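You operate a simulated robot arm through the tools that you are given. There is no shell and no other tool.

Carry out the task below with a simulated two-armed robot. There is one attempt and no reset: what you move stays moved.

TASK
Read the blue-collar tube's colour step and rack it by that step.
Fine: switch the reader on, stand the tube in the reader cell; it ends in the step rack pocket with that number; reader off at the end; the other tubes stay; dry hands at switches and plugs; spill a teaspoon at most. Set down upright: tube with blue collar.

It is judged by the outcome, as a careful person would: the job done as asked, and still so three seconds after it is handed in. It fails if anything else is knocked over, pushed out of place, dropped, spilled or broken.

THE ROBOT
Two 7-joint arms with fingered hands on one trunk that stands fixed in place. Base frame: the origin is at the foot of the trunk, x ahead of it, y to its left, z up; the work surface is at about z = 0.9. Lengths are in m, angles in degrees, forces in N, time in s.
The left shoulder is at [0.058, 0.174, 1.07], the right one opposite. With the tool pointing down near the work surface each hand reaches from about 0.3 to 0.74 m from the base axis, measured 20 degrees to its own side. Payload 3.8 kg a hand.
The tool frame of a hand sits at the grasp point between the pads (the TCP): z along the fingers, y along the line on which they close. The tips reach 0.026 m beyond it. The gripper opens to 0.132 m; its body begins 0.073 m behind the TCP. The gripper is a hand of 3 fingers: y runs from the thumb to the fingers, the wrist lies at [0, 0, -0.224] in the tool frame, and closing takes about 1.5 s.
Orientation is that of the tool frame in the base frame, as a unit quaternion [x, y, z, w]. With the fingers straight down and closing along the base's y, the tool's x points along the base's -x, its y along +y and its z along -z.

THE INTERFACE
- The arms move only by the tool jog_arm. It takes "left_deltas", "right_deltas" or both (then of equal length, played together; a hand with none holds still); each is a list of rows, each an object of numbers (a shift or turn left out is 0, a gripper value left out holds the last): "tx", "ty", "tz": the shift along the tool's x, y, z in cm; "rx", "ry", "rz": the turn, a rotation vector about the tool's x, y, z in degrees. In form: [{"tx": .., "ty": .., "tz": .., "rx": .., "ry": .., "rz": ..}, ...]. A call has 1 to 20 rows; each row shifts and turns the commanded pose from where the row before left it, along the tool's axes as they then stand. "left_claw" and "right_claw" are, for a hand that has rows, the finger opening in cm, from 0 to 13.2, set as the call begins (left out, the last holds). Rows are played at 5 a second. More than 0.05 m and 8.6 degrees between two rows, or a gripper value outside its range, and nothing of the call is played. Where a pose cannot be reached the arm comes as near as it can. A force on the tool above 40 N (or 10 N above the force at the start of the call, whichever is more), or a blocked arm, ends the call early, and 0.2 s more pass. Each finger travels about 0.108 m/s and halts on what it meets, pressing with about 25 N; the grip force reading is that of the motor and also rises with nothing between the fingers. The clock runs only during rows and for 0.2 s after the last one: add rows that do not move to give the fingers time. It gives the time, the measured TCP pose, the force on the tool (base axes), the opening and the grip force at its end, in the units of the frame above (readings bear some noise), with the torque about the TCP (base axes, N m) and any sound that the robot's microphone picked up.
- Cameras (640 x 400 px; columns grow to the right, rows downward): "scene" is now at [0.1637, -0.0094, 1.0224]; the picture's right is [-0.13, -0.99, 0.00], its down [0.48, -0.06, -0.88] and it looks along [0.87, -0.11, 0.48] (base axes); focal length 234 px, centre (320, 200). "left" rides on the left gripper at [-0.062, 0.003, -0.092] in its tool frame; the picture's right is [-0.05, -1.00, 0.00], its down [0.83, -0.04, -0.56] and it looks along [0.55, -0.03, 0.83] (tool axes); focal length 230 px, centre (320, 200). "right" rides on the right gripper at [0.062, 0.003, -0.092] in its tool frame; the picture's right is [-0.05, 1.00, 0.00], its down [-0.83, -0.04, -0.56] and it looks along [-0.55, -0.03, 0.83] (tool axes); focal length 230 px, centre (320, 200). There is no depth. A picture from a camera that has moved, and an enlarged one, comes with that camera's place and axes in the base frame and with its lens.
- capture(camera): a new picture of that camera. No time passes.
- lift_body(by): moves the trunk up (or, below 0, down) by that many m; the arms and the scene camera ride with it, the base frame stays. It gives what a move gives, with no picture.
- move_fingers(finger1, finger2, thumb_bend, hand): sets how far each is bent, from 0 (flat) to 1 (curled in); at 0.3 the hand is open as for a grip, at 0.7 the pads meet at the TCP. One left out holds its place. A second passes; each finger stops where it meets its share of the squeeze, and holds until it gets a number again. A gripper value or a shape takes the hand back. It gives what a move gives, with no picture; readings hold the bend of each and the force on the fingers (four entries, about 0 where the hand has none), thumb and palm.
- hand_shape(shape, hand): the hand has 3 fingers and takes this shape, open, in about a second: jaw (thumb against the fingers, like two jaws); tri (thumb and two fingers); tip (a fingertip pinch); poke (one finger out to press); point (the index stretched); flat (the hand flat); cup (the hand cupped); fist (a fist). The gripper value then closes the fingers along that shape, each until it touches; the sizes above hold for jaw. It gives what a move gives, with no picture.
- turn_head(pan, tilt): turns the head with the scene camera to pan (to the left, within 60 degrees either way) and tilt (down, from -29 to 69), counted from straight ahead of the robot (the tilt from the chest, where the trunk bows). It gives what a move gives.
- enlarge(camera, box): a new picture of the part [left, top, right, bottom] of that camera's present view, enlarged. No time passes.
- sign_off(): hands the job in; it is judged then, once.

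Nothing tells you positions but the pictures and the camera data. Unless the task says otherwise, let go and move clear before handing in.

The tools are called after "Call:" by a JSON object that holds its "fn" and its "kwargs". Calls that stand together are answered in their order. jog_arm: Moves the arms, as the interface text tells. Its arguments: {"type":"object","properties":{"left_deltas":{"type":"array","items":{"type":"object","properties":{"tx":{"type":"number"},"ty":{"type":"number"},"tz":{"type":"number"},"rx":{"type":"number"},"ry":{"type":"number"},"rz":{"type":"number"}}}},"left_claw":{"type":"number"},"right_deltas":{"type":"array","items":{"type":"object","properties":{"tx":{"type":"number"},"ty":{"type":"number"},"tz":{"type":"number"},"rx":{"type":"number"},"ry":{"type":"number"},"rz":{"type":"number"}}}},"right_claw":{"type":"number"}},"required":[]} The other tools are called the same way: lift_body (by) moves the trunk up or down; hand_shape (shape, hand) gives the hand a shape; move_fingers (finger1, finger2, thumb_bend, hand) moves the fingers one by one; turn_head (pan, tilt) turns the head that bears the scene camera; capture (camera) takes a picture; enlarge (camera, box) takes an enlarged picture of a part of a camera's view; sign_off () hands the job in.

At the start:

```text
time: 0.0
left_eef_pos: [0.3597, 0.0983, 1.2167]
left_orientation: [0.0, 1.0, 0.0, 0.0]
left_force: [0.4, 0.0, -0.4]
left_wrist_torque: [0.01, 0.01, 0.02]
left_opening: 0.132
left_grasp_force: 0.0
left_shape: jaw
left_bend: [0.3, 0.3, 0.3]
left_finger forces: [0.1, 0.0, 0.0, 0.0, 0.0, 0.0]
right_eef_pos: [0.3602, -0.2517, 1.2561]
right_orientation: [0.0, 1.0, 0.001, 0.0]
right_force: [-0.1, 0.4, 0.3]
right_wrist_torque: [-0.01, 0.02, 0.06]
right_opening: 0.1317
right_grasp_force: 0.1
right_shape: jaw
right_bend: [0.3, 0.3, 0.3]
right_finger forces: [0.1, 0.0, 0.1, 0.0, 0.0, 0.1]
trunk travel left (down, up): [-0.379, 0.102]
head pan, tilt (commanded): [-7.3, -28.6]
```

scene: 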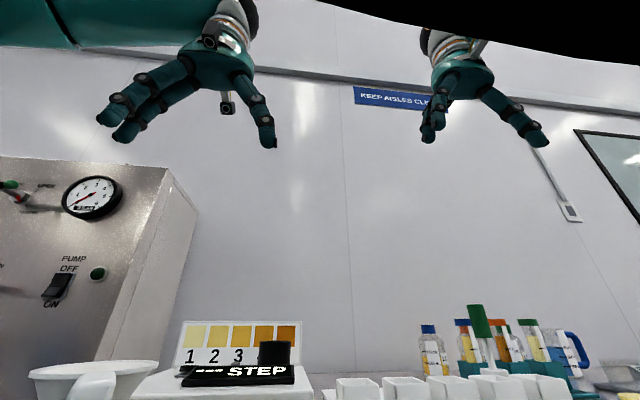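
right: 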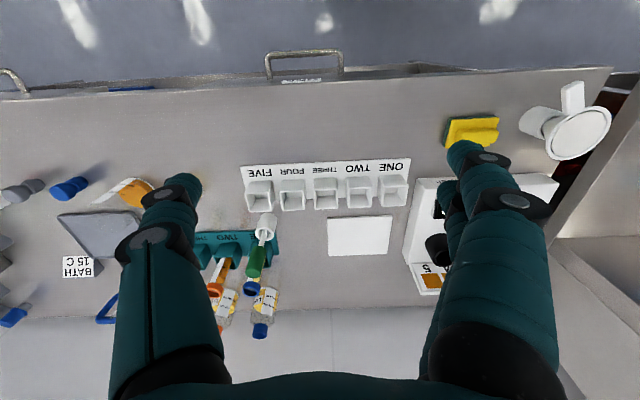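
left: 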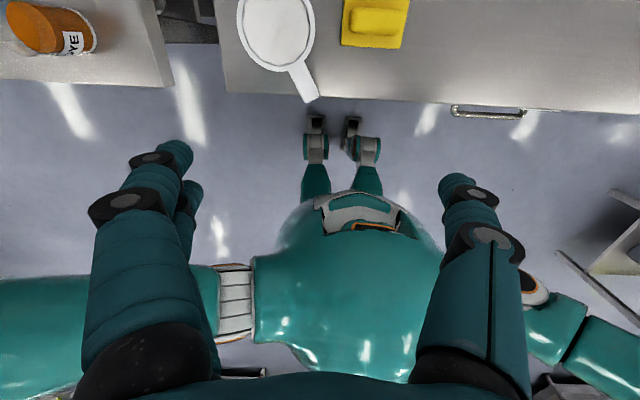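

The scene shows a reader ("STEP" display) with a colour chart, a step rack and a tube rack with several tubes. I'll turn the head down to see the bench properly.

Call:
{"fn": "turn_head", "kwargs": {"pan": -10, "tilt": 25}}

```text
time: 1.2
left_eef_pos: [0.3589, 0.0974, 1.2159]
left_orientation: [0.0, 1.0, 0.0, 0.0]
left_force: [-0.8, -0.1, 1.0]
left_wrist_torque: [0.01, 0.02, 0.03]
left_opening: 0.1315
left_grasp_force: 0.1
left_shape: jaw
left_bend: [0.3, 0.3, 0.3]
left_finger forces: [0.0, 0.1, 0.0, 0.1, 0.0, 0.1]
right_eef_pos: [0.3597, -0.2514, 1.2562]
right_orientation: [0.0, 1.0, 0.0, 0.0]
right_force: [0.0, -0.6, -1.1]
right_wrist_torque: [-0.02, -0.03, -0.01]
right_opening: 0.132
right_grasp_force: 0.0
right_shape: jaw
right_bend: [0.3, 0.3, 0.3]
right_finger forces: [0.1, 0.1, 0.0, 0.0, 0.1, 0.0]
trunk travel left (down, up): [-0.379, 0.102]
head pan, tilt (commanded): [-10.0, 25.0]
```

Call:
{"fn": "capture", "kwargs": {"camera": "scene"}}

Call:
{"fn": "enlarge", "kwargs": {"camera": "right", "box": [180, 140, 460, 340]}}

```text
taken
camera scene: at [0.188, -0.0169, 0.942], right [-0.17, -0.98, 0.0], down [-0.42, 0.07, -0.91], along [0.89, -0.16, -0.42], focal length 234 px, centre (320, 200)
```

scene: 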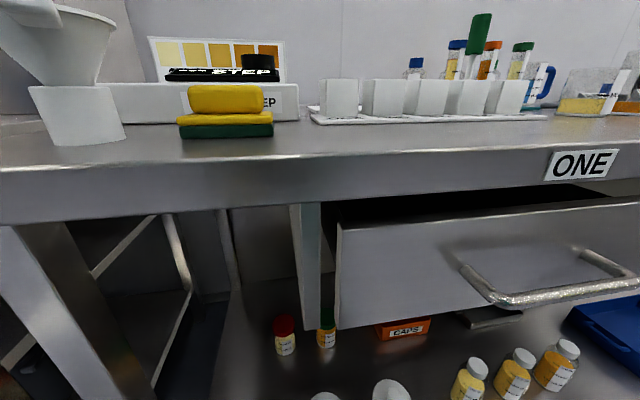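

```text
2.00 times, centred on (320, 240) of right
camera zoom: at [0.2971, -0.2491, 1.3483], right [0.05, 1.0, 0.0], down [0.83, -0.04, 0.56], along [0.55, -0.03, -0.83], focal length 460 px, centre (320, 120)
```

zoom: 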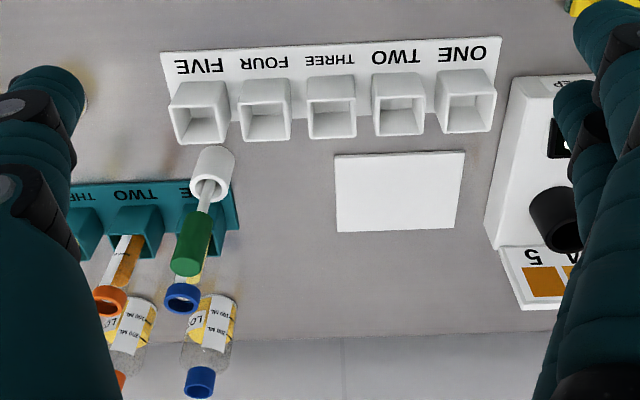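

The head camera sits almost at bench height, so I'll raise the trunk to get a better view of the bench top.

Call:
{"fn": "lift_body", "kwargs": {"by": 0.1}}

Call:
{"fn": "turn_head", "kwargs": {"pan": -15, "tilt": 15}}

Call:
{"fn": "capture", "kwargs": {"camera": "scene"}}

Call:
{"fn": "capture", "kwargs": {"camera": "right"}}

Call:
{"fn": "capture", "kwargs": {"camera": "left"}}

```text
time: 2.5
left_eef_pos: [0.3599, 0.0982, 1.3153]
left_orientation: [0.0, 1.0, 0.0, -0.001]
left_force: [0.0, 0.3, -0.1]
left_wrist_torque: [-0.01, 0.03, 0.02]
left_opening: 0.132
left_grasp_force: 0.0
left_shape: jaw
left_bend: [0.3, 0.3, 0.3]
left_finger forces: [0.0, 0.0, 0.0, 0.1, 0.0, 0.1]
right_eef_pos: [0.326, -0.252, 1.3876]
right_orientation: [0.0, 0.999, 0.0, 0.047]
right_force: [0.2, -0.4, -0.9]
right_wrist_torque: [0.01, 0.03, 0.0]
right_opening: 0.1317
right_grasp_force: 0.1
right_shape: jaw
right_bend: [0.3, 0.3, 0.3]
right_finger forces: [0.0, 0.1, 0.0, 0.0, 0.0, 0.0]
trunk travel left (down, up): [-0.479, 0.002]
head pan, tilt (commanded): [-10.0, 25.0]
```

```text
time: 3.3
left_eef_pos: [0.3588, 0.0981, 1.314]
left_orientation: [0.0, 1.0, -0.001, -0.001]
left_force: [1.2, -0.3, -0.2]
left_wrist_torque: [0.0, 0.01, -0.03]
left_opening: 0.1319
left_grasp_force: 0.1
left_shape: jaw
left_bend: [0.3, 0.3, 0.3]
left_finger forces: [0.0, 0.0, 0.0, 0.0, 0.0, 0.1]
right_eef_pos: [0.3239, -0.2509, 1.3868]
right_orientation: [0.0, 0.999, 0.0, 0.049]
right_force: [-0.5, -0.2, 0.6]
right_wrist_torque: [0.0, -0.03, 0.0]
right_opening: 0.1318
right_grasp_force: 0.1
right_shape: jaw
right_bend: [0.3, 0.3, 0.3]
right_finger forces: [0.0, 0.0, 0.0, 0.0, 0.0, 0.0]
trunk travel left (down, up): [-0.479, 0.002]
head pan, tilt (commanded): [-15.0, 15.0]
```

```text
taken
camera scene: at [0.2004, -0.0251, 1.0906], right [-0.26, -0.97, 0.0], down [-0.25, 0.07, -0.97], along [0.93, -0.25, -0.26], focal length 234 px, centre (320, 200)
```

scene: 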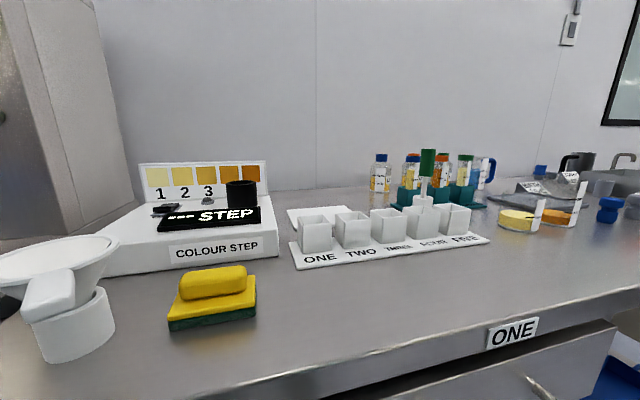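

```text
taken
camera right: at [0.2528, -0.2491, 1.4727], right [0.05, 1.0, 0.01], down [0.77, -0.04, 0.63], along [0.63, -0.03, -0.77], focal length 230 px, centre (320, 200)
```

right: 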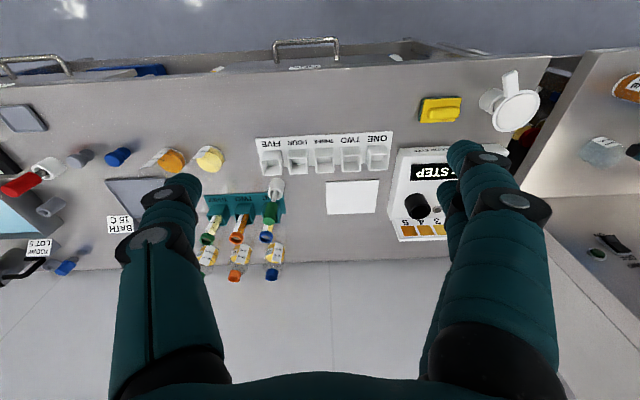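

```text
taken
camera left: at [0.4209, 0.102, 1.4075], right [0.05, -1.0, 0.0], down [-0.83, -0.04, 0.56], along [-0.56, -0.03, -0.83], focal length 230 px, centre (320, 200)
```

left: 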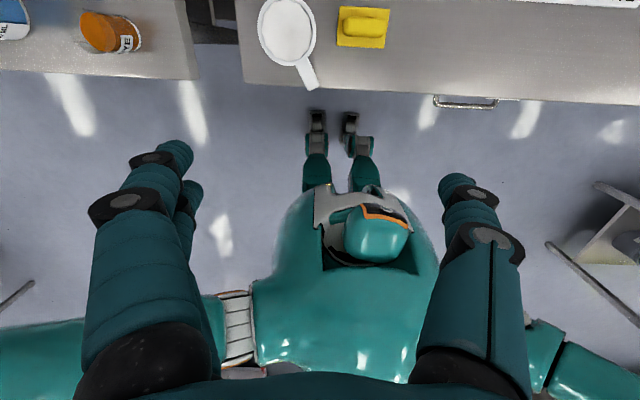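

I can see the bench now: the reader is to the left, the step rack (ONE–FIVE) is in the centre, and the teal tube rack is behind and to the right. I'll enlarge the parts that matter.

Call:
{"fn": "enlarge", "kwargs": {"camera": "scene", "box": [340, 130, 500, 230]}}

Call:
{"fn": "enlarge", "kwargs": {"camera": "scene", "box": [110, 150, 290, 270]}}

Call:
{"fn": "enlarge", "kwargs": {"camera": "right", "box": [190, 120, 350, 300]}}

Call:
{"fn": "enlarge", "kwargs": {"camera": "right", "box": [360, 80, 560, 260]}}

Call:
{"fn": "enlarge", "kwargs": {"camera": "scene", "box": [270, 180, 500, 290]}}

```text
4.00 times, centred on (420, 180) of scene
camera zoom: at [0.2004, -0.0251, 1.0906], right [-0.26, -0.97, 0.0], down [-0.25, 0.07, -0.97], along [0.93, -0.25, -0.26], focal length 938 px, centre (-80, 280)
```

zoom: 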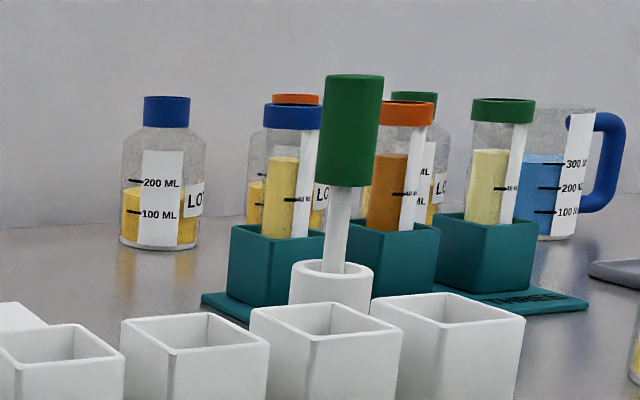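

```text
3.33 times, centred on (200, 210) of scene
camera zoom: at [0.2004, -0.0251, 1.0906], right [-0.26, -0.97, 0.0], down [-0.25, 0.07, -0.97], along [0.93, -0.25, -0.26], focal length 781 px, centre (720, 167)
```

zoom: 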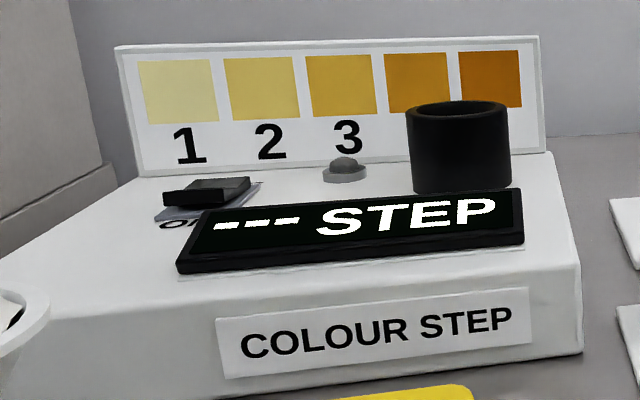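

```text
2.22 times, centred on (270, 210) of right
camera zoom: at [0.2528, -0.2491, 1.4727], right [0.05, 1.0, 0.01], down [0.77, -0.04, 0.63], along [0.63, -0.03, -0.77], focal length 511 px, centre (431, 178)
```

zoom: 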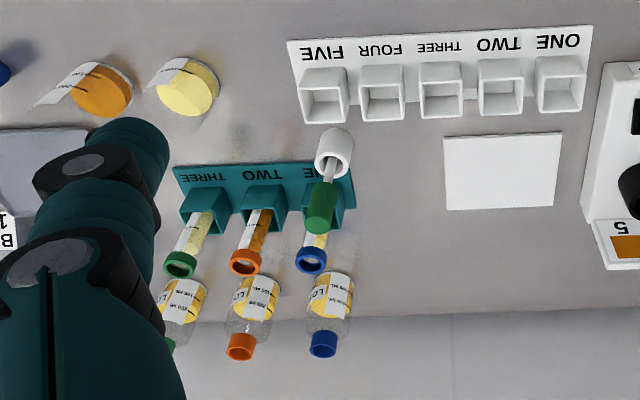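

```text
2.22 times, centred on (460, 170) of right
camera zoom: at [0.2528, -0.2491, 1.4727], right [0.05, 1.0, 0.01], down [0.77, -0.04, 0.63], along [0.63, -0.03, -0.77], focal length 511 px, centre (9, 267)
```

zoom: 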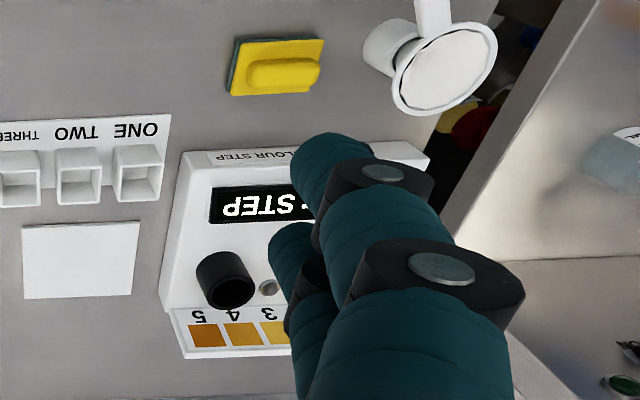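

```text
2.78 times, centred on (385, 235) of scene
camera zoom: at [0.2004, -0.0251, 1.0906], right [-0.26, -0.97, 0.0], down [-0.25, 0.07, -0.97], along [0.93, -0.25, -0.26], focal length 652 px, centre (139, 103)
```

zoom: 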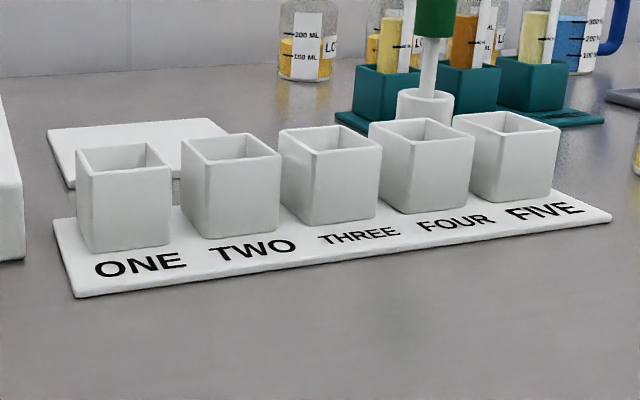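

The blue-collar tube stands in slot ONE of the teal rack, about (0.74, -0.43), with a green-handled brush in a white holder just in front of it. The reader cell is about (0.69, 0.01) and the step rack pockets run along x≈0.56. I'll move the right hand forward and down through free air, so its camera can see the tubes and brush up close.

Call:
{"fn": "jog_arm", "kwargs": {"right_deltas": [{"tx": -2, "ty": -1, "tz": 3, "ry": -3}, {"tx": -2, "ty": -1, "tz": 3, "ry": -3}, {"tx": -2, "ty": -1, "tz": 3, "ry": -3}, {"tx": -2, "ty": -1, "tz": 3, "ry": -3}, {"tx": -2, "ty": -1, "tz": 3, "ry": -3}, {}]}}

Call:
{"fn": "capture", "kwargs": {"camera": "right"}}

Call:
{"fn": "capture", "kwargs": {"camera": "scene"}}

```text
time: 4.7
left_eef_pos: [0.3572, 0.0987, 1.3155]
left_orientation: [0.001, 1.0, -0.001, 0.0]
left_force: [0.1, -0.2, 0.9]
left_wrist_torque: [0.01, -0.02, 0.0]
left_opening: 0.1319
left_grasp_force: 0.0
left_shape: jaw
left_bend: [0.3, 0.3, 0.3]
left_finger forces: [0.0, 0.0, 0.0, 0.0, 0.0, 0.1]
right_eef_pos: [0.4528, -0.3, 1.2586]
right_orientation: [-0.002, 0.984, 0.001, 0.179]
right_force: [0.2, 0.5, -0.2]
right_wrist_torque: [0.0, -0.01, 0.0]
right_opening: 0.1319
right_grasp_force: 0.0
right_shape: jaw
right_bend: [0.3, 0.3, 0.3]
right_finger forces: [0.0, 0.1, 0.1, 0.1, 0.1, 0.0]
trunk travel left (down, up): [-0.479, 0.002]
head pan, tilt (commanded): [-15.0, 15.0]
```

```text
taken
camera right: at [0.3623, -0.2968, 1.3226], right [0.05, 1.0, 0.02], down [0.58, -0.04, 0.81], along [0.81, -0.03, -0.58], focal length 230 px, centre (320, 200)
```

right: 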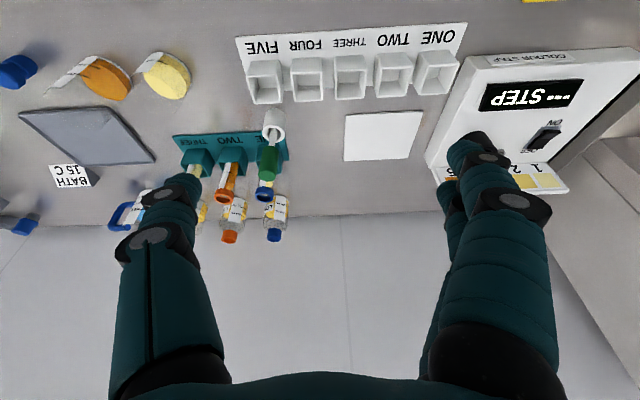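

```text
taken
camera scene: at [0.1998, -0.025, 1.0909], right [-0.26, -0.97, 0.0], down [-0.25, 0.07, -0.97], along [0.93, -0.25, -0.26], focal length 234 px, centre (320, 200)
```

scene: 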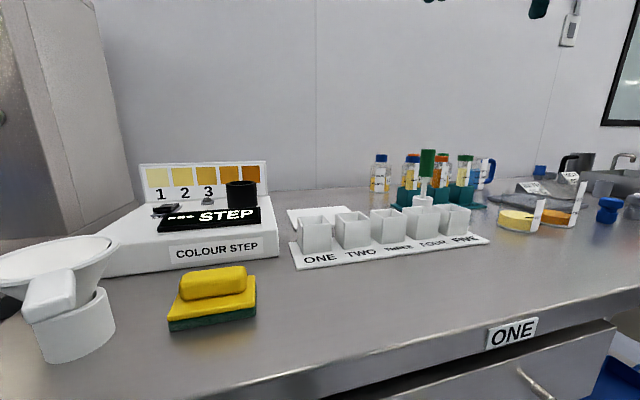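

The right camera now shows the racks and the reader switch. I'll enlarge the areas around the tubes and the switch to measure positions.

Call:
{"fn": "enlarge", "kwargs": {"camera": "right", "box": [170, 90, 330, 250]}}

Call:
{"fn": "enlarge", "kwargs": {"camera": "right", "box": [460, 40, 640, 200]}}

Call:
{"fn": "enlarge", "kwargs": {"camera": "right", "box": [230, 10, 480, 170]}}

Call:
{"fn": "enlarge", "kwargs": {"camera": "scene", "box": [140, 155, 270, 236]}}

```text
2.50 times, centred on (250, 170) of right
camera zoom: at [0.3623, -0.2968, 1.3226], right [0.05, 1.0, 0.02], down [0.58, -0.04, 0.81], along [0.81, -0.03, -0.58], focal length 575 px, centre (495, 275)
```

zoom: 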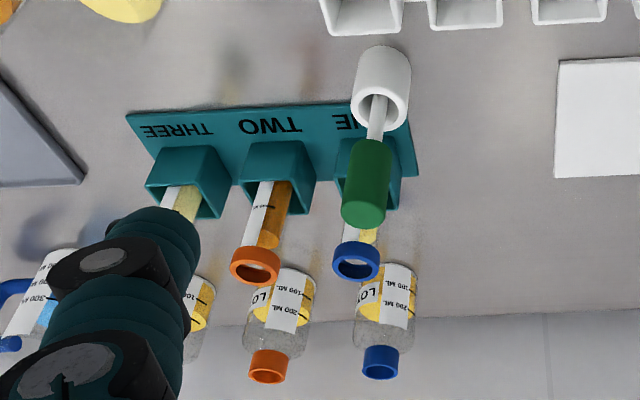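

```text
2.50 times, centred on (550, 120) of right
camera zoom: at [0.3623, -0.2968, 1.3226], right [0.05, 1.0, 0.02], down [0.58, -0.04, 0.81], along [0.81, -0.03, -0.58], focal length 575 px, centre (-255, 400)
```

zoom: 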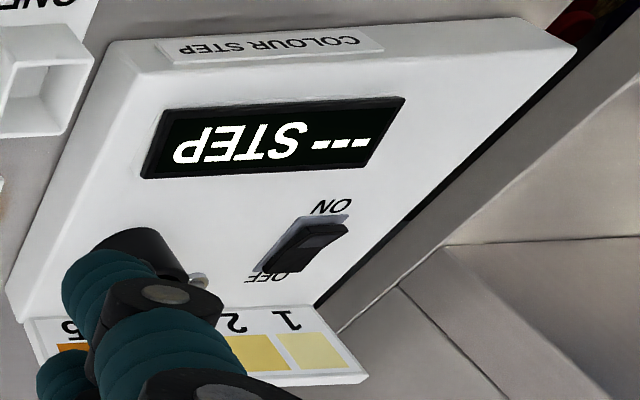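

```text
2.50 times, centred on (355, 90) of right
camera zoom: at [0.3623, -0.2968, 1.3226], right [0.05, 1.0, 0.02], down [0.58, -0.04, 0.81], along [0.81, -0.03, -0.58], focal length 575 px, centre (232, 475)
```

zoom: 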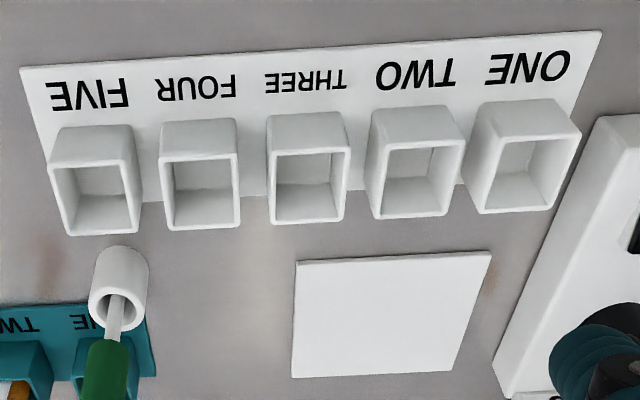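

```text
4.92 times, centred on (205, 196) of scene
camera zoom: at [0.1998, -0.025, 1.0909], right [-0.26, -0.97, 0.0], down [-0.25, 0.07, -0.97], along [0.93, -0.25, -0.26], focal length 1154 px, centre (886, 222)
```

zoom: 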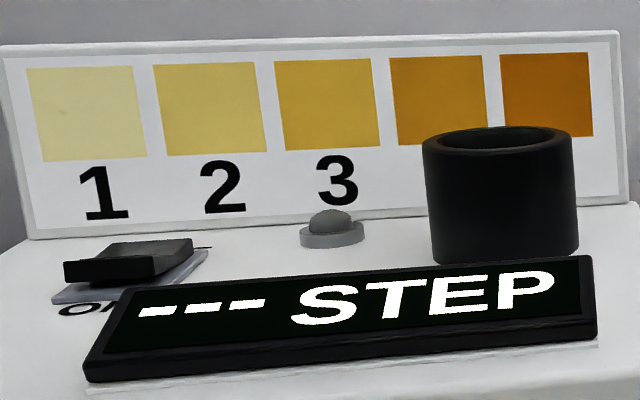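

Measured so far: blue tube axis (0.741, -0.427) with its top at z≈1.03, brush handle (0.647, -0.395) with its top at z≈1.06, and rocker switch (0.688, 0.148, 0.96) with ON at its near end. The switch comes first, so I'll give the left hand a pressing shape and look at it.

Call:
{"fn": "hand_shape", "kwargs": {"hand": "left", "shape": "poke"}}

Call:
{"fn": "capture", "kwargs": {"camera": "left"}}

Call:
{"fn": "turn_head", "kwargs": {"pan": 5, "tilt": -20}}

Call:
{"fn": "capture", "kwargs": {"camera": "scene"}}

```text
time: 5.6
left_eef_pos: [0.3594, 0.0983, 1.3155]
left_orientation: [0.001, 1.0, 0.0, 0.0]
left_force: [-0.9, -0.6, -0.2]
left_wrist_torque: [0.0, -0.01, -0.01]
left_opening: 0.0
left_grasp_force: 0.1
left_shape: poke
left_bend: [1.0, 1.0, 0.45]
left_finger forces: [0.1, 0.1, 0.0, 0.0, 0.1, 0.0]
right_eef_pos: [0.4532, -0.2991, 1.2577]
right_orientation: [0.0, 0.984, 0.001, 0.178]
right_force: [0.2, 0.2, 0.5]
right_wrist_torque: [0.01, -0.01, 0.0]
right_opening: 0.1318
right_grasp_force: 0.1
right_shape: jaw
right_bend: [0.3, 0.3, 0.3]
right_finger forces: [0.0, 0.0, 0.1, 0.0, 0.0, 0.0]
trunk travel left (down, up): [-0.479, 0.002]
head pan, tilt (commanded): [-15.0, 15.0]
```

```text
taken
camera left: at [0.4204, 0.102, 1.4079], right [0.05, -1.0, 0.0], down [-0.83, -0.04, 0.56], along [-0.55, -0.03, -0.83], focal length 230 px, centre (320, 200)
```

left: 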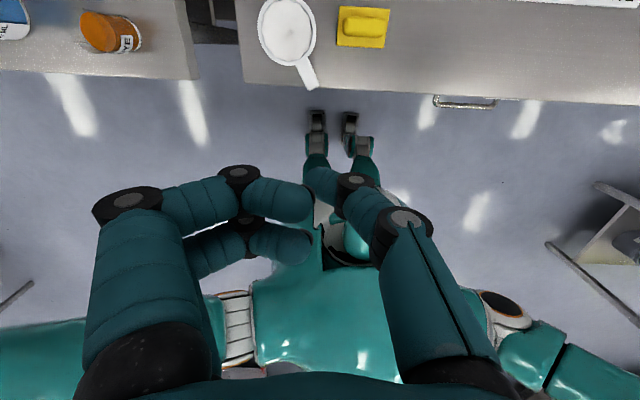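

```text
time: 6.6
left_eef_pos: [0.3575, 0.0976, 1.3157]
left_orientation: [-0.001, 1.0, 0.0, 0.0]
left_force: [-0.8, 0.3, -0.5]
left_wrist_torque: [0.03, -0.01, 0.0]
left_opening: 0.0
left_grasp_force: 0.0
left_shape: poke
left_bend: [1.0, 1.0, 0.45]
left_finger forces: [0.0, 0.0, 0.1, 0.1, 0.0, 0.0]
right_eef_pos: [0.4549, -0.2995, 1.2579]
right_orientation: [0.0, 0.984, 0.0, 0.178]
right_force: [-0.7, -0.2, 0.3]
right_wrist_torque: [0.01, 0.02, -0.01]
right_opening: 0.1317
right_grasp_force: 0.1
right_shape: jaw
right_bend: [0.3, 0.3, 0.3]
right_finger forces: [0.0, 0.1, 0.1, 0.1, 0.0, 0.0]
trunk travel left (down, up): [-0.479, 0.002]
head pan, tilt (commanded): [5.0, -20.0]
```

```text
taken
camera scene: at [0.1858, 0.0057, 1.1441], right [0.09, -1.0, 0.0], down [0.34, 0.03, -0.94], along [0.94, 0.08, 0.34], focal length 234 px, centre (320, 200)
```

scene: 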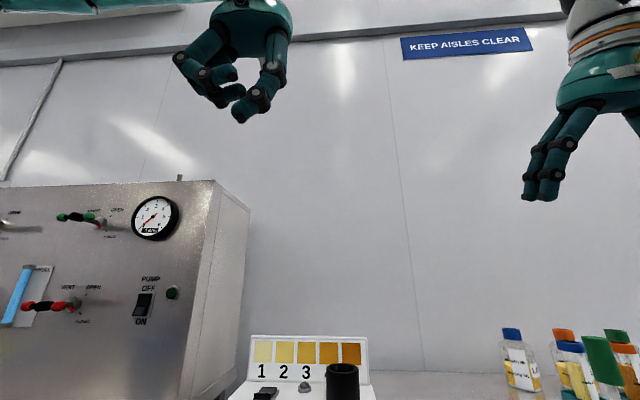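

In the poke shape nothing points straight down. I'll try the "point" shape instead.

Call:
{"fn": "hand_shape", "kwargs": {"hand": "left", "shape": "point"}}

Call:
{"fn": "capture", "kwargs": {"camera": "left"}}

Call:
{"fn": "enlarge", "kwargs": {"camera": "scene", "box": [140, 0, 340, 150]}}

Call:
{"fn": "enlarge", "kwargs": {"camera": "scene", "box": [460, 0, 640, 220]}}

```text
time: 7.5
left_eef_pos: [0.3582, 0.0991, 1.3155]
left_orientation: [0.0, 1.0, 0.0, 0.0]
left_force: [0.5, 0.3, -1.2]
left_wrist_torque: [0.0, 0.0, 0.01]
left_opening: 0.0
left_grasp_force: 0.0
left_shape: point
left_bend: [0.24, 1.0, 0.48]
left_finger forces: [0.0, 0.0, 0.1, 0.0, 0.0, 0.0]
right_eef_pos: [0.4537, -0.3002, 1.2577]
right_orientation: [0.0, 0.984, 0.0, 0.178]
right_force: [0.2, 0.6, 0.2]
right_wrist_torque: [0.0, -0.02, 0.0]
right_opening: 0.1319
right_grasp_force: 0.1
right_shape: jaw
right_bend: [0.3, 0.3, 0.3]
right_finger forces: [0.0, 0.1, 0.1, 0.0, 0.0, 0.0]
trunk travel left (down, up): [-0.479, 0.002]
head pan, tilt (commanded): [5.0, -20.0]
```

```text
taken
camera left: at [0.4204, 0.102, 1.4079], right [0.05, -1.0, 0.0], down [-0.83, -0.04, 0.56], along [-0.55, -0.03, -0.83], focal length 230 px, centre (320, 200)
```

left: 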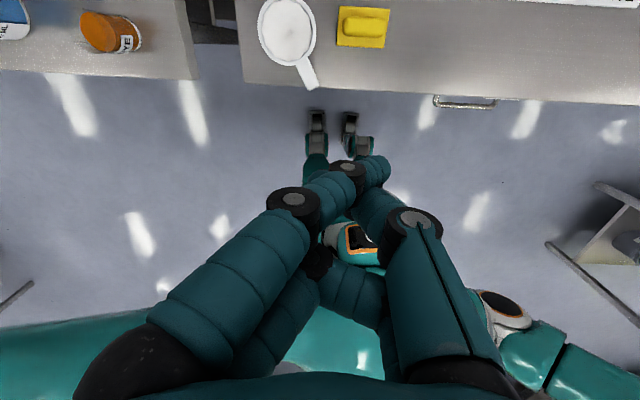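

```text
2.67 times, centred on (240, 75) of scene
camera zoom: at [0.1857, 0.0057, 1.1442], right [0.09, -1.0, 0.0], down [0.34, 0.03, -0.94], along [0.94, 0.08, 0.34], focal length 625 px, centre (533, 533)
```

zoom: 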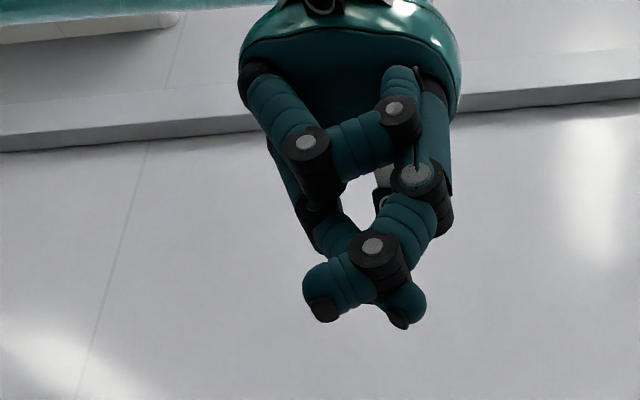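

```text
1.82 times, centred on (550, 110) of scene
camera zoom: at [0.1857, 0.0057, 1.1442], right [0.09, -1.0, 0.0], down [0.34, 0.03, -0.94], along [0.94, 0.08, 0.34], focal length 426 px, centre (-98, 364)
```

zoom: 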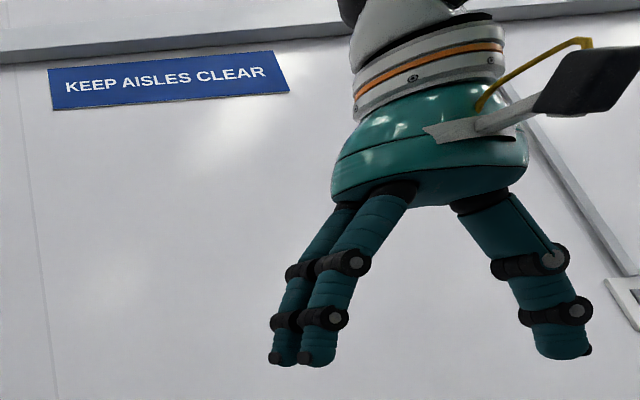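

The point shape still crosses the finger with the thumb. I'll set the fingers one by one, with the index extended and the other finger and thumb curled in.

Call:
{"fn": "move_fingers", "kwargs": {"hand": "left", "finger1": 0.35, "finger2": 1.0, "thumb_bend": 1.0}}

Call:
{"fn": "capture", "kwargs": {"camera": "left"}}

Call:
{"fn": "enlarge", "kwargs": {"camera": "scene", "box": [140, 0, 340, 150]}}

```text
time: 8.5
left_eef_pos: [0.3585, 0.0974, 1.3159]
left_orientation: [0.0, 1.0, -0.001, 0.0]
left_force: [0.1, -0.1, 0.2]
left_wrist_torque: [-0.01, 0.01, 0.0]
left_opening: 0.0433
left_grasp_force: 0.0
left_shape: fingers
left_bend: [0.35, 1.0, 1.0]
left_finger forces: [0.0, 0.0, 0.0, 0.1, 0.0, 0.0]
right_eef_pos: [0.4535, -0.2996, 1.2585]
right_orientation: [0.0, 0.984, 0.0, 0.178]
right_force: [0.4, 0.5, -0.4]
right_wrist_torque: [0.01, -0.01, 0.02]
right_opening: 0.1319
right_grasp_force: 0.0
right_shape: jaw
right_bend: [0.3, 0.3, 0.3]
right_finger forces: [0.1, 0.0, 0.1, 0.0, 0.0, 0.1]
trunk travel left (down, up): [-0.479, 0.002]
head pan, tilt (commanded): [5.0, -20.0]
```

```text
taken
camera left: at [0.4204, 0.102, 1.4079], right [0.05, -1.0, 0.0], down [-0.83, -0.04, 0.56], along [-0.55, -0.03, -0.83], focal length 230 px, centre (320, 200)
```

left: 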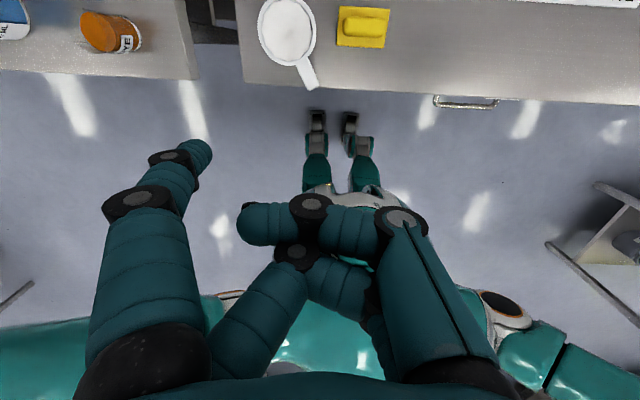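

```text
2.67 times, centred on (240, 75) of scene
camera zoom: at [0.1857, 0.0057, 1.1442], right [0.09, -1.0, 0.0], down [0.34, 0.03, -0.94], along [0.94, 0.08, 0.34], focal length 625 px, centre (533, 533)
```

zoom: 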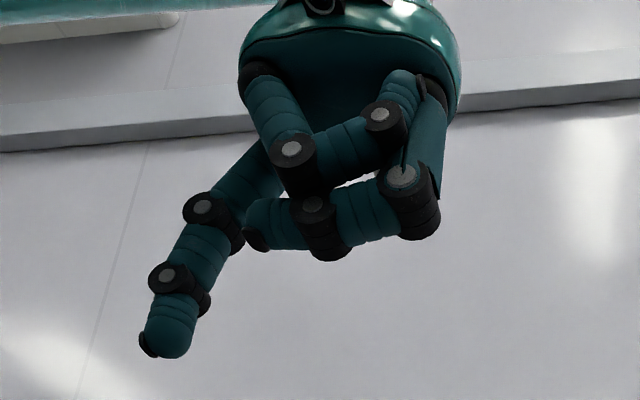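

The index now sticks out clearly, with its tip about (-1.3, +6.5, +2.3) cm from the left TCP in tool axes. Next I'll pitch the left hand forward 25° and bring it above the ON end of the rocker, stopping high.

Call:
{"fn": "jog_arm", "kwargs": {"left_deltas": [{"ry": -8.33}, {"ry": -8.33}, {"ry": -8.34}, {"tx": -1.6, "ty": -0.1, "tz": 4.2}, {"tx": -1.6, "ty": -0.1, "tz": 4.2}, {"tx": -1.6, "ty": -0.1, "tz": 4.2}, {"tx": -1.6, "ty": -0.1, "tz": 4.2}, {"tx": -1.6, "ty": -0.1, "tz": 4.2}, {"tx": -1.6, "ty": -0.1, "tz": 4.2}, {"tx": -1.6, "ty": -0.1, "tz": 4.2}, {}]}}

Call:
{"fn": "turn_head", "kwargs": {"pan": 0, "tilt": 20}}

Call:
{"fn": "capture", "kwargs": {"camera": "left"}}

Call:
{"fn": "capture", "kwargs": {"camera": "scene"}}

Call:
{"fn": "capture", "kwargs": {"camera": "right"}}

```text
time: 10.9
left_eef_pos: [0.582, 0.0877, 1.0952]
left_orientation: [0.0, 0.976, 0.0, 0.217]
left_force: [-0.6, -0.7, 0.8]
left_wrist_torque: [0.0, 0.0, 0.02]
left_opening: 0.0438
left_grasp_force: 0.1
left_shape: fingers
left_bend: [0.35, 1.0, 1.0]
left_finger forces: [0.0, 0.0, 0.0, 0.0, 0.1, 0.0]
right_eef_pos: [0.453, -0.3004, 1.2588]
right_orientation: [0.001, 0.984, -0.001, 0.179]
right_force: [0.5, -0.5, 0.0]
right_wrist_torque: [0.01, -0.08, 0.02]
right_opening: 0.132
right_grasp_force: 0.2
right_shape: jaw
right_bend: [0.3, 0.3, 0.3]
right_finger forces: [0.0, 0.0, 0.0, 0.1, 0.1, 0.0]
trunk travel left (down, up): [-0.479, 0.002]
head pan, tilt (commanded): [5.0, -20.0]
```

```text
time: 11.9
left_eef_pos: [0.5811, 0.0876, 1.0962]
left_orientation: [0.0, 0.976, 0.0, 0.216]
left_force: [-1.3, 0.3, 0.4]
left_wrist_torque: [-0.04, -0.02, 0.03]
left_opening: 0.0436
left_grasp_force: 0.0
left_shape: fingers
left_bend: [0.35, 1.0, 1.0]
left_finger forces: [0.0, 0.1, 0.1, 0.0, 0.0, 0.1]
right_eef_pos: [0.4547, -0.2997, 1.2598]
right_orientation: [0.001, 0.984, 0.0, 0.178]
right_force: [0.1, -0.5, 0.1]
right_wrist_torque: [-0.01, -0.02, -0.02]
right_opening: 0.1319
right_grasp_force: 0.0
right_shape: jaw
right_bend: [0.3, 0.3, 0.3]
right_finger forces: [0.0, 0.0, 0.0, 0.0, 0.1, 0.0]
trunk travel left (down, up): [-0.479, 0.002]
head pan, tilt (commanded): [0.0, 20.0]
```

```text
taken
camera left: at [0.5992, 0.0919, 1.2049], right [0.05, -1.0, 0.02], down [-0.99, -0.04, 0.15], along [-0.15, -0.03, -0.99], focal length 230 px, centre (320, 200)
```

left: 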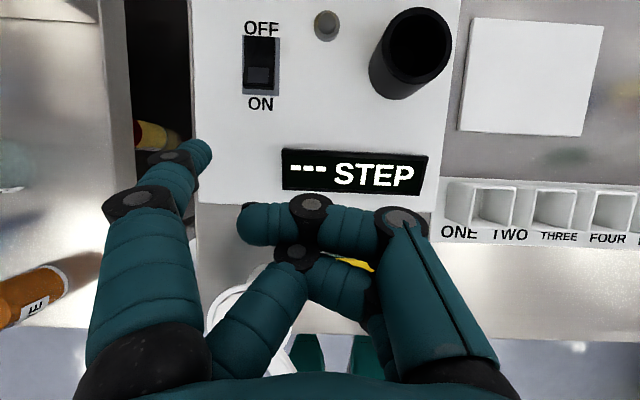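

```text
taken
camera scene: at [0.2031, -0.0009, 1.0827], right [0.0, -1.0, 0.0], down [-0.34, 0.0, -0.94], along [0.94, 0.0, -0.34], focal length 234 px, centre (320, 200)
```

scene: 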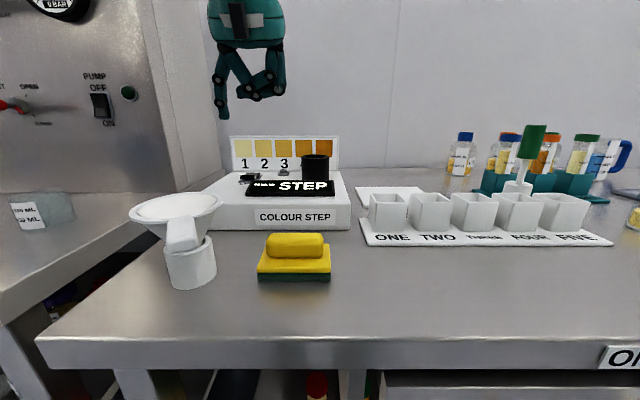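

```text
taken
camera right: at [0.3626, -0.2968, 1.3226], right [0.05, 1.0, 0.02], down [0.58, -0.04, 0.81], along [0.81, -0.03, -0.58], focal length 230 px, centre (320, 200)
```

right: 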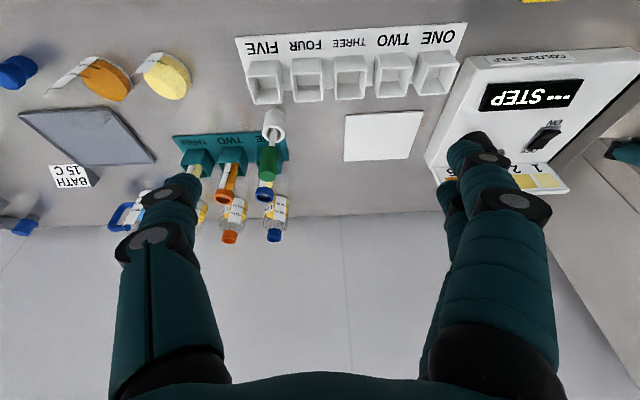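

The left camera looks almost straight down on the switch. I'll enlarge it to place the rocker's ON end exactly.

Call:
{"fn": "enlarge", "kwargs": {"camera": "left", "box": [190, 0, 450, 200]}}

Call:
{"fn": "enlarge", "kwargs": {"camera": "scene", "box": [190, 0, 350, 220]}}

```text
2.00 times, centred on (320, 100) of left
camera zoom: at [0.5992, 0.0919, 1.2049], right [0.05, -1.0, 0.02], down [-0.99, -0.04, 0.15], along [-0.15, -0.03, -0.99], focal length 460 px, centre (320, 400)
```

zoom: 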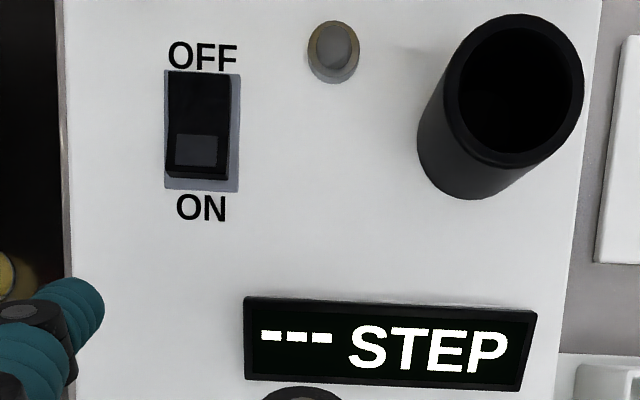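

```text
1.82 times, centred on (270, 110) of scene
camera zoom: at [0.2031, -0.0009, 1.0827], right [0.0, -1.0, 0.0], down [-0.34, 0.0, -0.94], along [0.94, 0.0, -0.34], focal length 426 px, centre (411, 364)
```

zoom: 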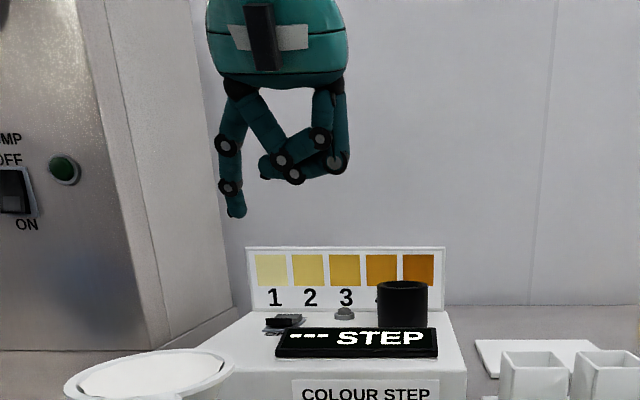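

The rocker spans x 0.670–0.722 at y≈0.150, with its near ON end raised. I'll yaw the left hand 25° so the curled thumb stays clear of the cell cup. Then I'll bring the fingertip to about 3 cm above the ON end.

Call:
{"fn": "jog_arm", "kwargs": {"left_deltas": [{"rx": 3.52, "rz": 7.55}, {"rx": 3.52, "rz": 7.55}, {"rx": 3.52, "rz": 7.55}, {"tx": -0.03, "ty": 0.81, "tz": 2.25}, {"tx": -0.03, "ty": 0.81, "tz": 2.25}, {"tx": -0.03, "ty": 0.81, "tz": 2.25}, {"tx": -0.03, "ty": 0.81, "tz": 2.25}, {}]}}

Call:
{"fn": "capture", "kwargs": {"camera": "left"}}

Call:
{"fn": "enlarge", "kwargs": {"camera": "scene", "box": [190, 60, 350, 220]}}

Call:
{"fn": "enlarge", "kwargs": {"camera": "right", "box": [460, 40, 640, 200]}}

```text
time: 13.8
left_eef_pos: [0.6334, 0.1053, 1.0173]
left_orientation: [0.211, 0.953, -0.046, 0.211]
left_force: [0.2, 0.3, -0.3]
left_wrist_torque: [0.04, -0.01, 0.01]
left_opening: 0.0436
left_grasp_force: 0.0
left_shape: fingers
left_bend: [0.35, 1.0, 1.0]
left_finger forces: [0.0, 0.1, 0.0, 0.0, 0.1, 0.0]
right_eef_pos: [0.4529, -0.3001, 1.2585]
right_orientation: [0.0, 0.984, 0.0, 0.177]
right_force: [0.9, 0.4, 1.0]
right_wrist_torque: [0.02, -0.01, -0.01]
right_opening: 0.1317
right_grasp_force: 0.0
right_shape: jaw
right_bend: [0.3, 0.3, 0.3]
right_finger forces: [0.0, 0.0, 0.0, 0.1, 0.0, 0.1]
trunk travel left (down, up): [-0.479, 0.002]
head pan, tilt (commanded): [0.0, 20.0]
```

```text
taken
camera left: at [0.6499, 0.1014, 1.1266], right [-0.38, -0.93, 0.02], down [-0.91, 0.38, 0.15], along [-0.15, 0.04, -0.99], focal length 230 px, centre (320, 200)
```

left: 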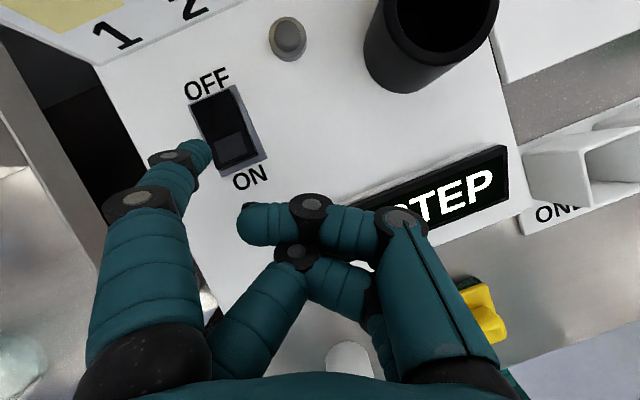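

```text
2.50 times, centred on (270, 140) of scene
camera zoom: at [0.2028, -0.0009, 1.0828], right [0.0, -1.0, 0.0], down [-0.34, 0.0, -0.94], along [0.94, 0.0, -0.34], focal length 586 px, centre (445, 350)
```

zoom: 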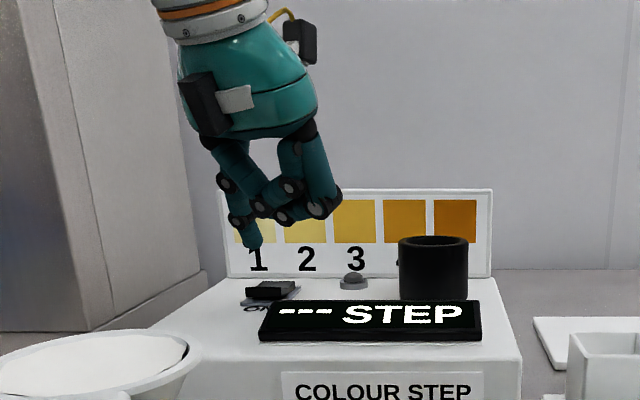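

```text
2.50 times, centred on (550, 120) of right
camera zoom: at [0.3622, -0.2968, 1.3229], right [0.05, 1.0, 0.02], down [0.58, -0.04, 0.81], along [0.81, -0.03, -0.58], focal length 575 px, centre (-255, 400)
```

zoom: 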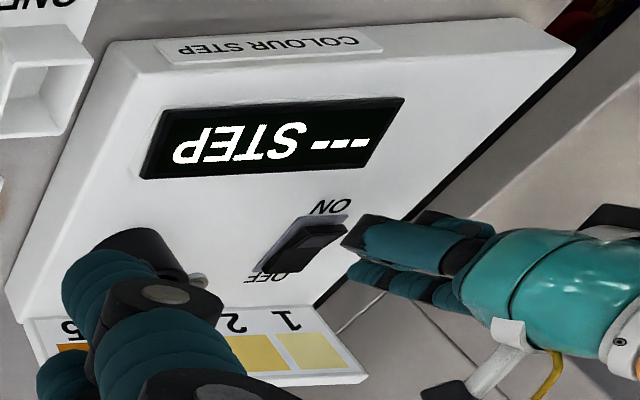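

The fingertip is about 9 mm left of the rocker centreline and 3 cm above it. I'll shift over, then press the ON end down in small steps.

Call:
{"fn": "jog_arm", "kwargs": {"left_deltas": [{"tx": 0.38, "ty": -0.47, "tz": 0.93}, {"tx": 0.37, "ty": -0.47, "tz": 0.93}, {"tx": 0.17, "tz": 0.36}, {"tx": 0.17, "tz": 0.36}, {"tx": 0.17, "tz": 0.36}]}}

Call:
{"fn": "capture", "kwargs": {"camera": "left"}}

Call:
{"fn": "enlarge", "kwargs": {"camera": "scene", "box": [190, 100, 350, 220]}}

```text
time: 14.9
left_eef_pos: [0.6311, 0.0961, 0.9822]
left_orientation: [0.212, 0.953, -0.046, 0.211]
left_force: [-0.4, 0.4, -0.3]
left_wrist_torque: [-0.01, 0.02, -0.01]
left_opening: 0.0438
left_grasp_force: 0.1
left_shape: fingers
left_bend: [0.35, 1.0, 1.0]
left_finger forces: [0.0, 0.0, 0.1, 0.1, 0.0, 0.0]
right_eef_pos: [0.4544, -0.2989, 1.2577]
right_orientation: [0.0, 0.984, 0.001, 0.178]
right_force: [0.8, 0.2, 0.1]
right_wrist_torque: [0.01, -0.01, 0.01]
right_opening: 0.1318
right_grasp_force: 0.1
right_shape: jaw
right_bend: [0.3, 0.3, 0.3]
right_finger forces: [0.0, 0.0, 0.0, 0.1, 0.0, 0.0]
trunk travel left (down, up): [-0.479, 0.002]
head pan, tilt (commanded): [0.0, 20.0]
```

```text
taken
camera left: at [0.6475, 0.0926, 1.0921], right [-0.38, -0.93, 0.02], down [-0.91, 0.38, 0.15], along [-0.15, 0.04, -0.99], focal length 230 px, centre (320, 200)
```

left: 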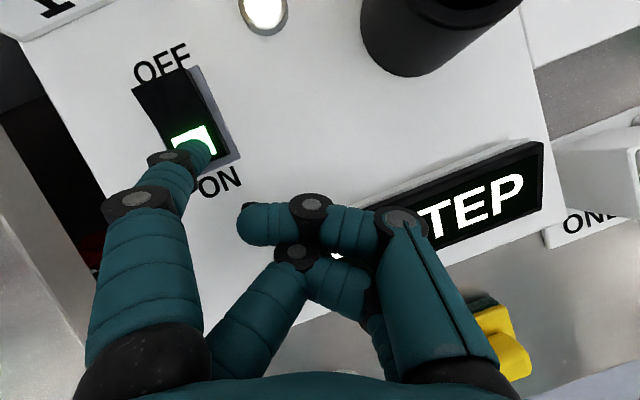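

```text
3.33 times, centred on (270, 160) of scene
camera zoom: at [0.2031, -0.0009, 1.0826], right [0.0, -1.0, 0.0], down [-0.34, 0.0, -0.94], along [0.94, 0.0, -0.34], focal length 781 px, centre (487, 333)
```

zoom: 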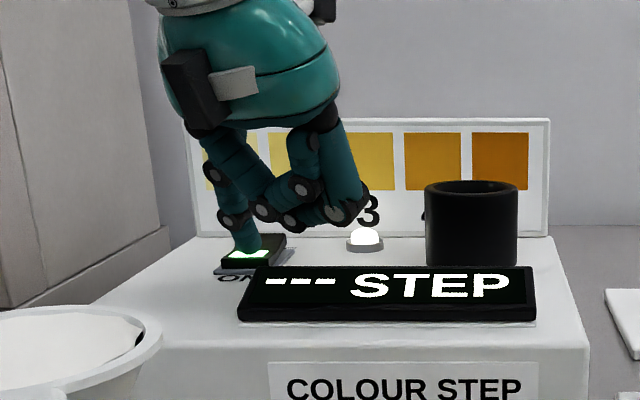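

The reader is on: the rocker and the lamp are lit. I'll lift the left hand straight up and back it away to the left.

Call:
{"fn": "jog_arm", "kwargs": {"left_deltas": [{"tx": -0.42, "tz": -0.91}, {"tx": -1.06, "tz": -2.27}, {"tx": -1.06, "tz": -2.27}, {"tx": -1.06, "tz": -2.27}, {"tx": -1.06, "tz": -2.27}, {"tx": 3.6, "ty": 0.12, "tz": -2.8}, {"tx": 3.6, "ty": 0.12, "tz": -2.8}, {"tx": 3.6, "ty": 0.12, "tz": -2.8}, {"tx": 3.6, "ty": 0.12, "tz": -2.8}, {"tx": 3.6, "ty": 0.12, "tz": -2.8}, {}]}}

Call:
{"fn": "capture", "kwargs": {"camera": "scene"}}

```text
time: 17.4
left_eef_pos: [0.4292, 0.1938, 1.1465]
left_orientation: [0.211, 0.953, -0.046, 0.21]
left_force: [-0.4, 0.0, 0.6]
left_wrist_torque: [-0.05, 0.01, -0.01]
left_opening: 0.0438
left_grasp_force: 0.0
left_shape: fingers
left_bend: [0.35, 1.0, 1.0]
left_finger forces: [0.0, 0.0, 0.0, 0.0, 0.1, 0.1]
right_eef_pos: [0.4542, -0.2994, 1.2573]
right_orientation: [0.001, 0.984, 0.0, 0.178]
right_force: [-0.3, 0.9, 0.2]
right_wrist_torque: [0.01, 0.01, -0.01]
right_opening: 0.1321
right_grasp_force: 0.1
right_shape: jaw
right_bend: [0.3, 0.3, 0.3]
right_finger forces: [0.0, 0.0, 0.0, 0.1, 0.0, 0.0]
trunk travel left (down, up): [-0.479, 0.002]
head pan, tilt (commanded): [0.0, 20.0]
```

```text
taken
camera scene: at [0.2037, -0.0012, 1.0824], right [0.0, -1.0, 0.0], down [-0.34, 0.0, -0.94], along [0.94, 0.0, -0.34], focal length 234 px, centre (320, 200)
```

scene: 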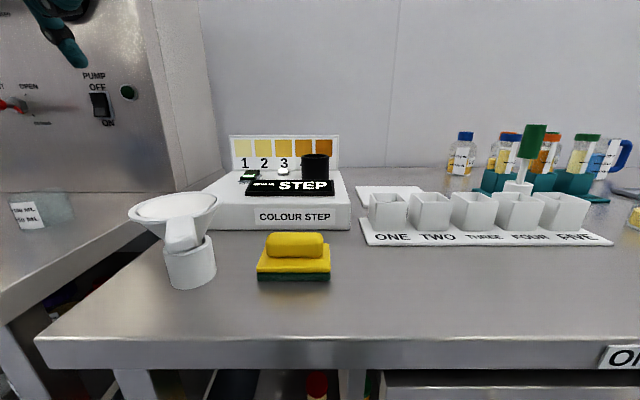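

The reader is on and the left hand is clear. Next I'll bring the right hand toward the tube from the left, pitched down and yawed to the right so it avoids the brush. This reorientation happens high above the bench.

Call:
{"fn": "jog_arm", "kwargs": {"right_deltas": [{"tx": -3.28, "ty": 1.25, "tz": 1.23}, {"tx": -3.28, "ty": 1.25, "tz": 1.23}, {"tx": -3.28, "ty": 1.25, "tz": 1.23}, {"tx": -3.28, "ty": 1.25, "tz": 1.23}, {"ry": -7.88}, {"ry": -7.88}, {"ry": -7.88}, {"ry": -7.88}, {"ry": -7.88}, {"rx": 7.217, "rz": 4.167}, {"rx": 7.217, "rz": 4.167}, {"rx": 7.217, "rz": 4.167}, {"rx": 7.217, "rz": 4.167}, {"rx": 7.217, "rz": 4.167}, {}], "right_claw": 6.6}}

Call:
{"fn": "turn_head", "kwargs": {"pan": -25, "tilt": 10}}

Call:
{"fn": "capture", "kwargs": {"camera": "scene"}}

Call:
{"fn": "capture", "kwargs": {"camera": "right"}}

```text
time: 20.6
left_eef_pos: [0.4294, 0.1949, 1.1472]
left_orientation: [0.211, 0.953, -0.047, 0.212]
left_force: [-0.4, 0.5, 0.7]
left_wrist_torque: [0.0, 0.01, -0.01]
left_opening: 0.0439
left_grasp_force: 0.1
left_shape: fingers
left_bend: [0.35, 1.0, 1.0]
left_finger forces: [0.0, 0.0, 0.0, 0.0, 0.0, 0.0]
right_eef_pos: [0.5248, -0.3274, 1.3011]
right_orientation: [0.306, 0.811, -0.177, 0.466]
right_force: [0.4, 0.0, 0.5]
right_wrist_torque: [0.01, 0.01, 0.0]
right_opening: 0.066
right_grasp_force: 0.1
right_shape: jaw
right_bend: [0.73, 0.73, 0.7]
right_finger forces: [0.0, 0.0, 0.0, 0.1, 0.1, 0.0]
right hand out of reach, approached as far as the arm can: row 2, 3, 4, 12, 13, 14
trunk travel left (down, up): [-0.479, 0.002]
head pan, tilt (commanded): [0.0, 20.0]
```

```text
time: 21.4
left_eef_pos: [0.4288, 0.1942, 1.148]
left_orientation: [0.212, 0.953, -0.048, 0.211]
left_force: [-0.1, -0.1, 0.5]
left_wrist_torque: [0.03, 0.01, 0.02]
left_opening: 0.0438
left_grasp_force: 0.1
left_shape: fingers
left_bend: [0.35, 1.0, 1.0]
left_finger forces: [0.0, 0.1, 0.0, 0.0, 0.0, 0.0]
right_eef_pos: [0.523, -0.3266, 1.302]
right_orientation: [0.307, 0.811, -0.178, 0.465]
right_force: [-0.1, -0.1, 0.3]
right_wrist_torque: [-0.02, 0.0, 0.05]
right_opening: 0.0666
right_grasp_force: 0.0
right_shape: jaw
right_bend: [0.73, 0.73, 0.7]
right_finger forces: [0.0, 0.1, 0.2, 0.0, 0.0, 0.1]
trunk travel left (down, up): [-0.479, 0.002]
head pan, tilt (commanded): [-25.0, 10.0]
```

```text
taken
camera scene: at [0.1943, -0.0401, 1.0989], right [-0.42, -0.91, 0.0], down [-0.16, 0.07, -0.98], along [0.89, -0.42, -0.17], focal length 234 px, centre (320, 200)
```

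scene: 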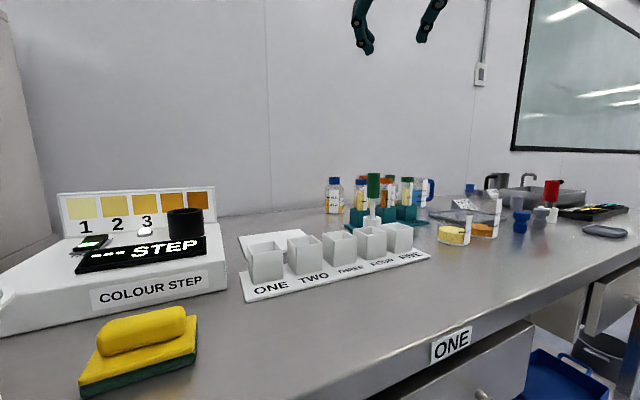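

```text
taken
camera right: at [0.4417, -0.2515, 1.2947], right [0.68, 0.73, 0.04], down [-0.07, 0.01, 1.0], along [0.73, -0.68, 0.06], focal length 230 px, centre (320, 200)
```

right: 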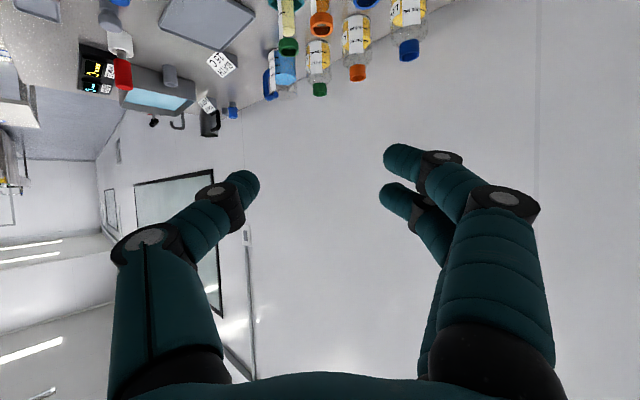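

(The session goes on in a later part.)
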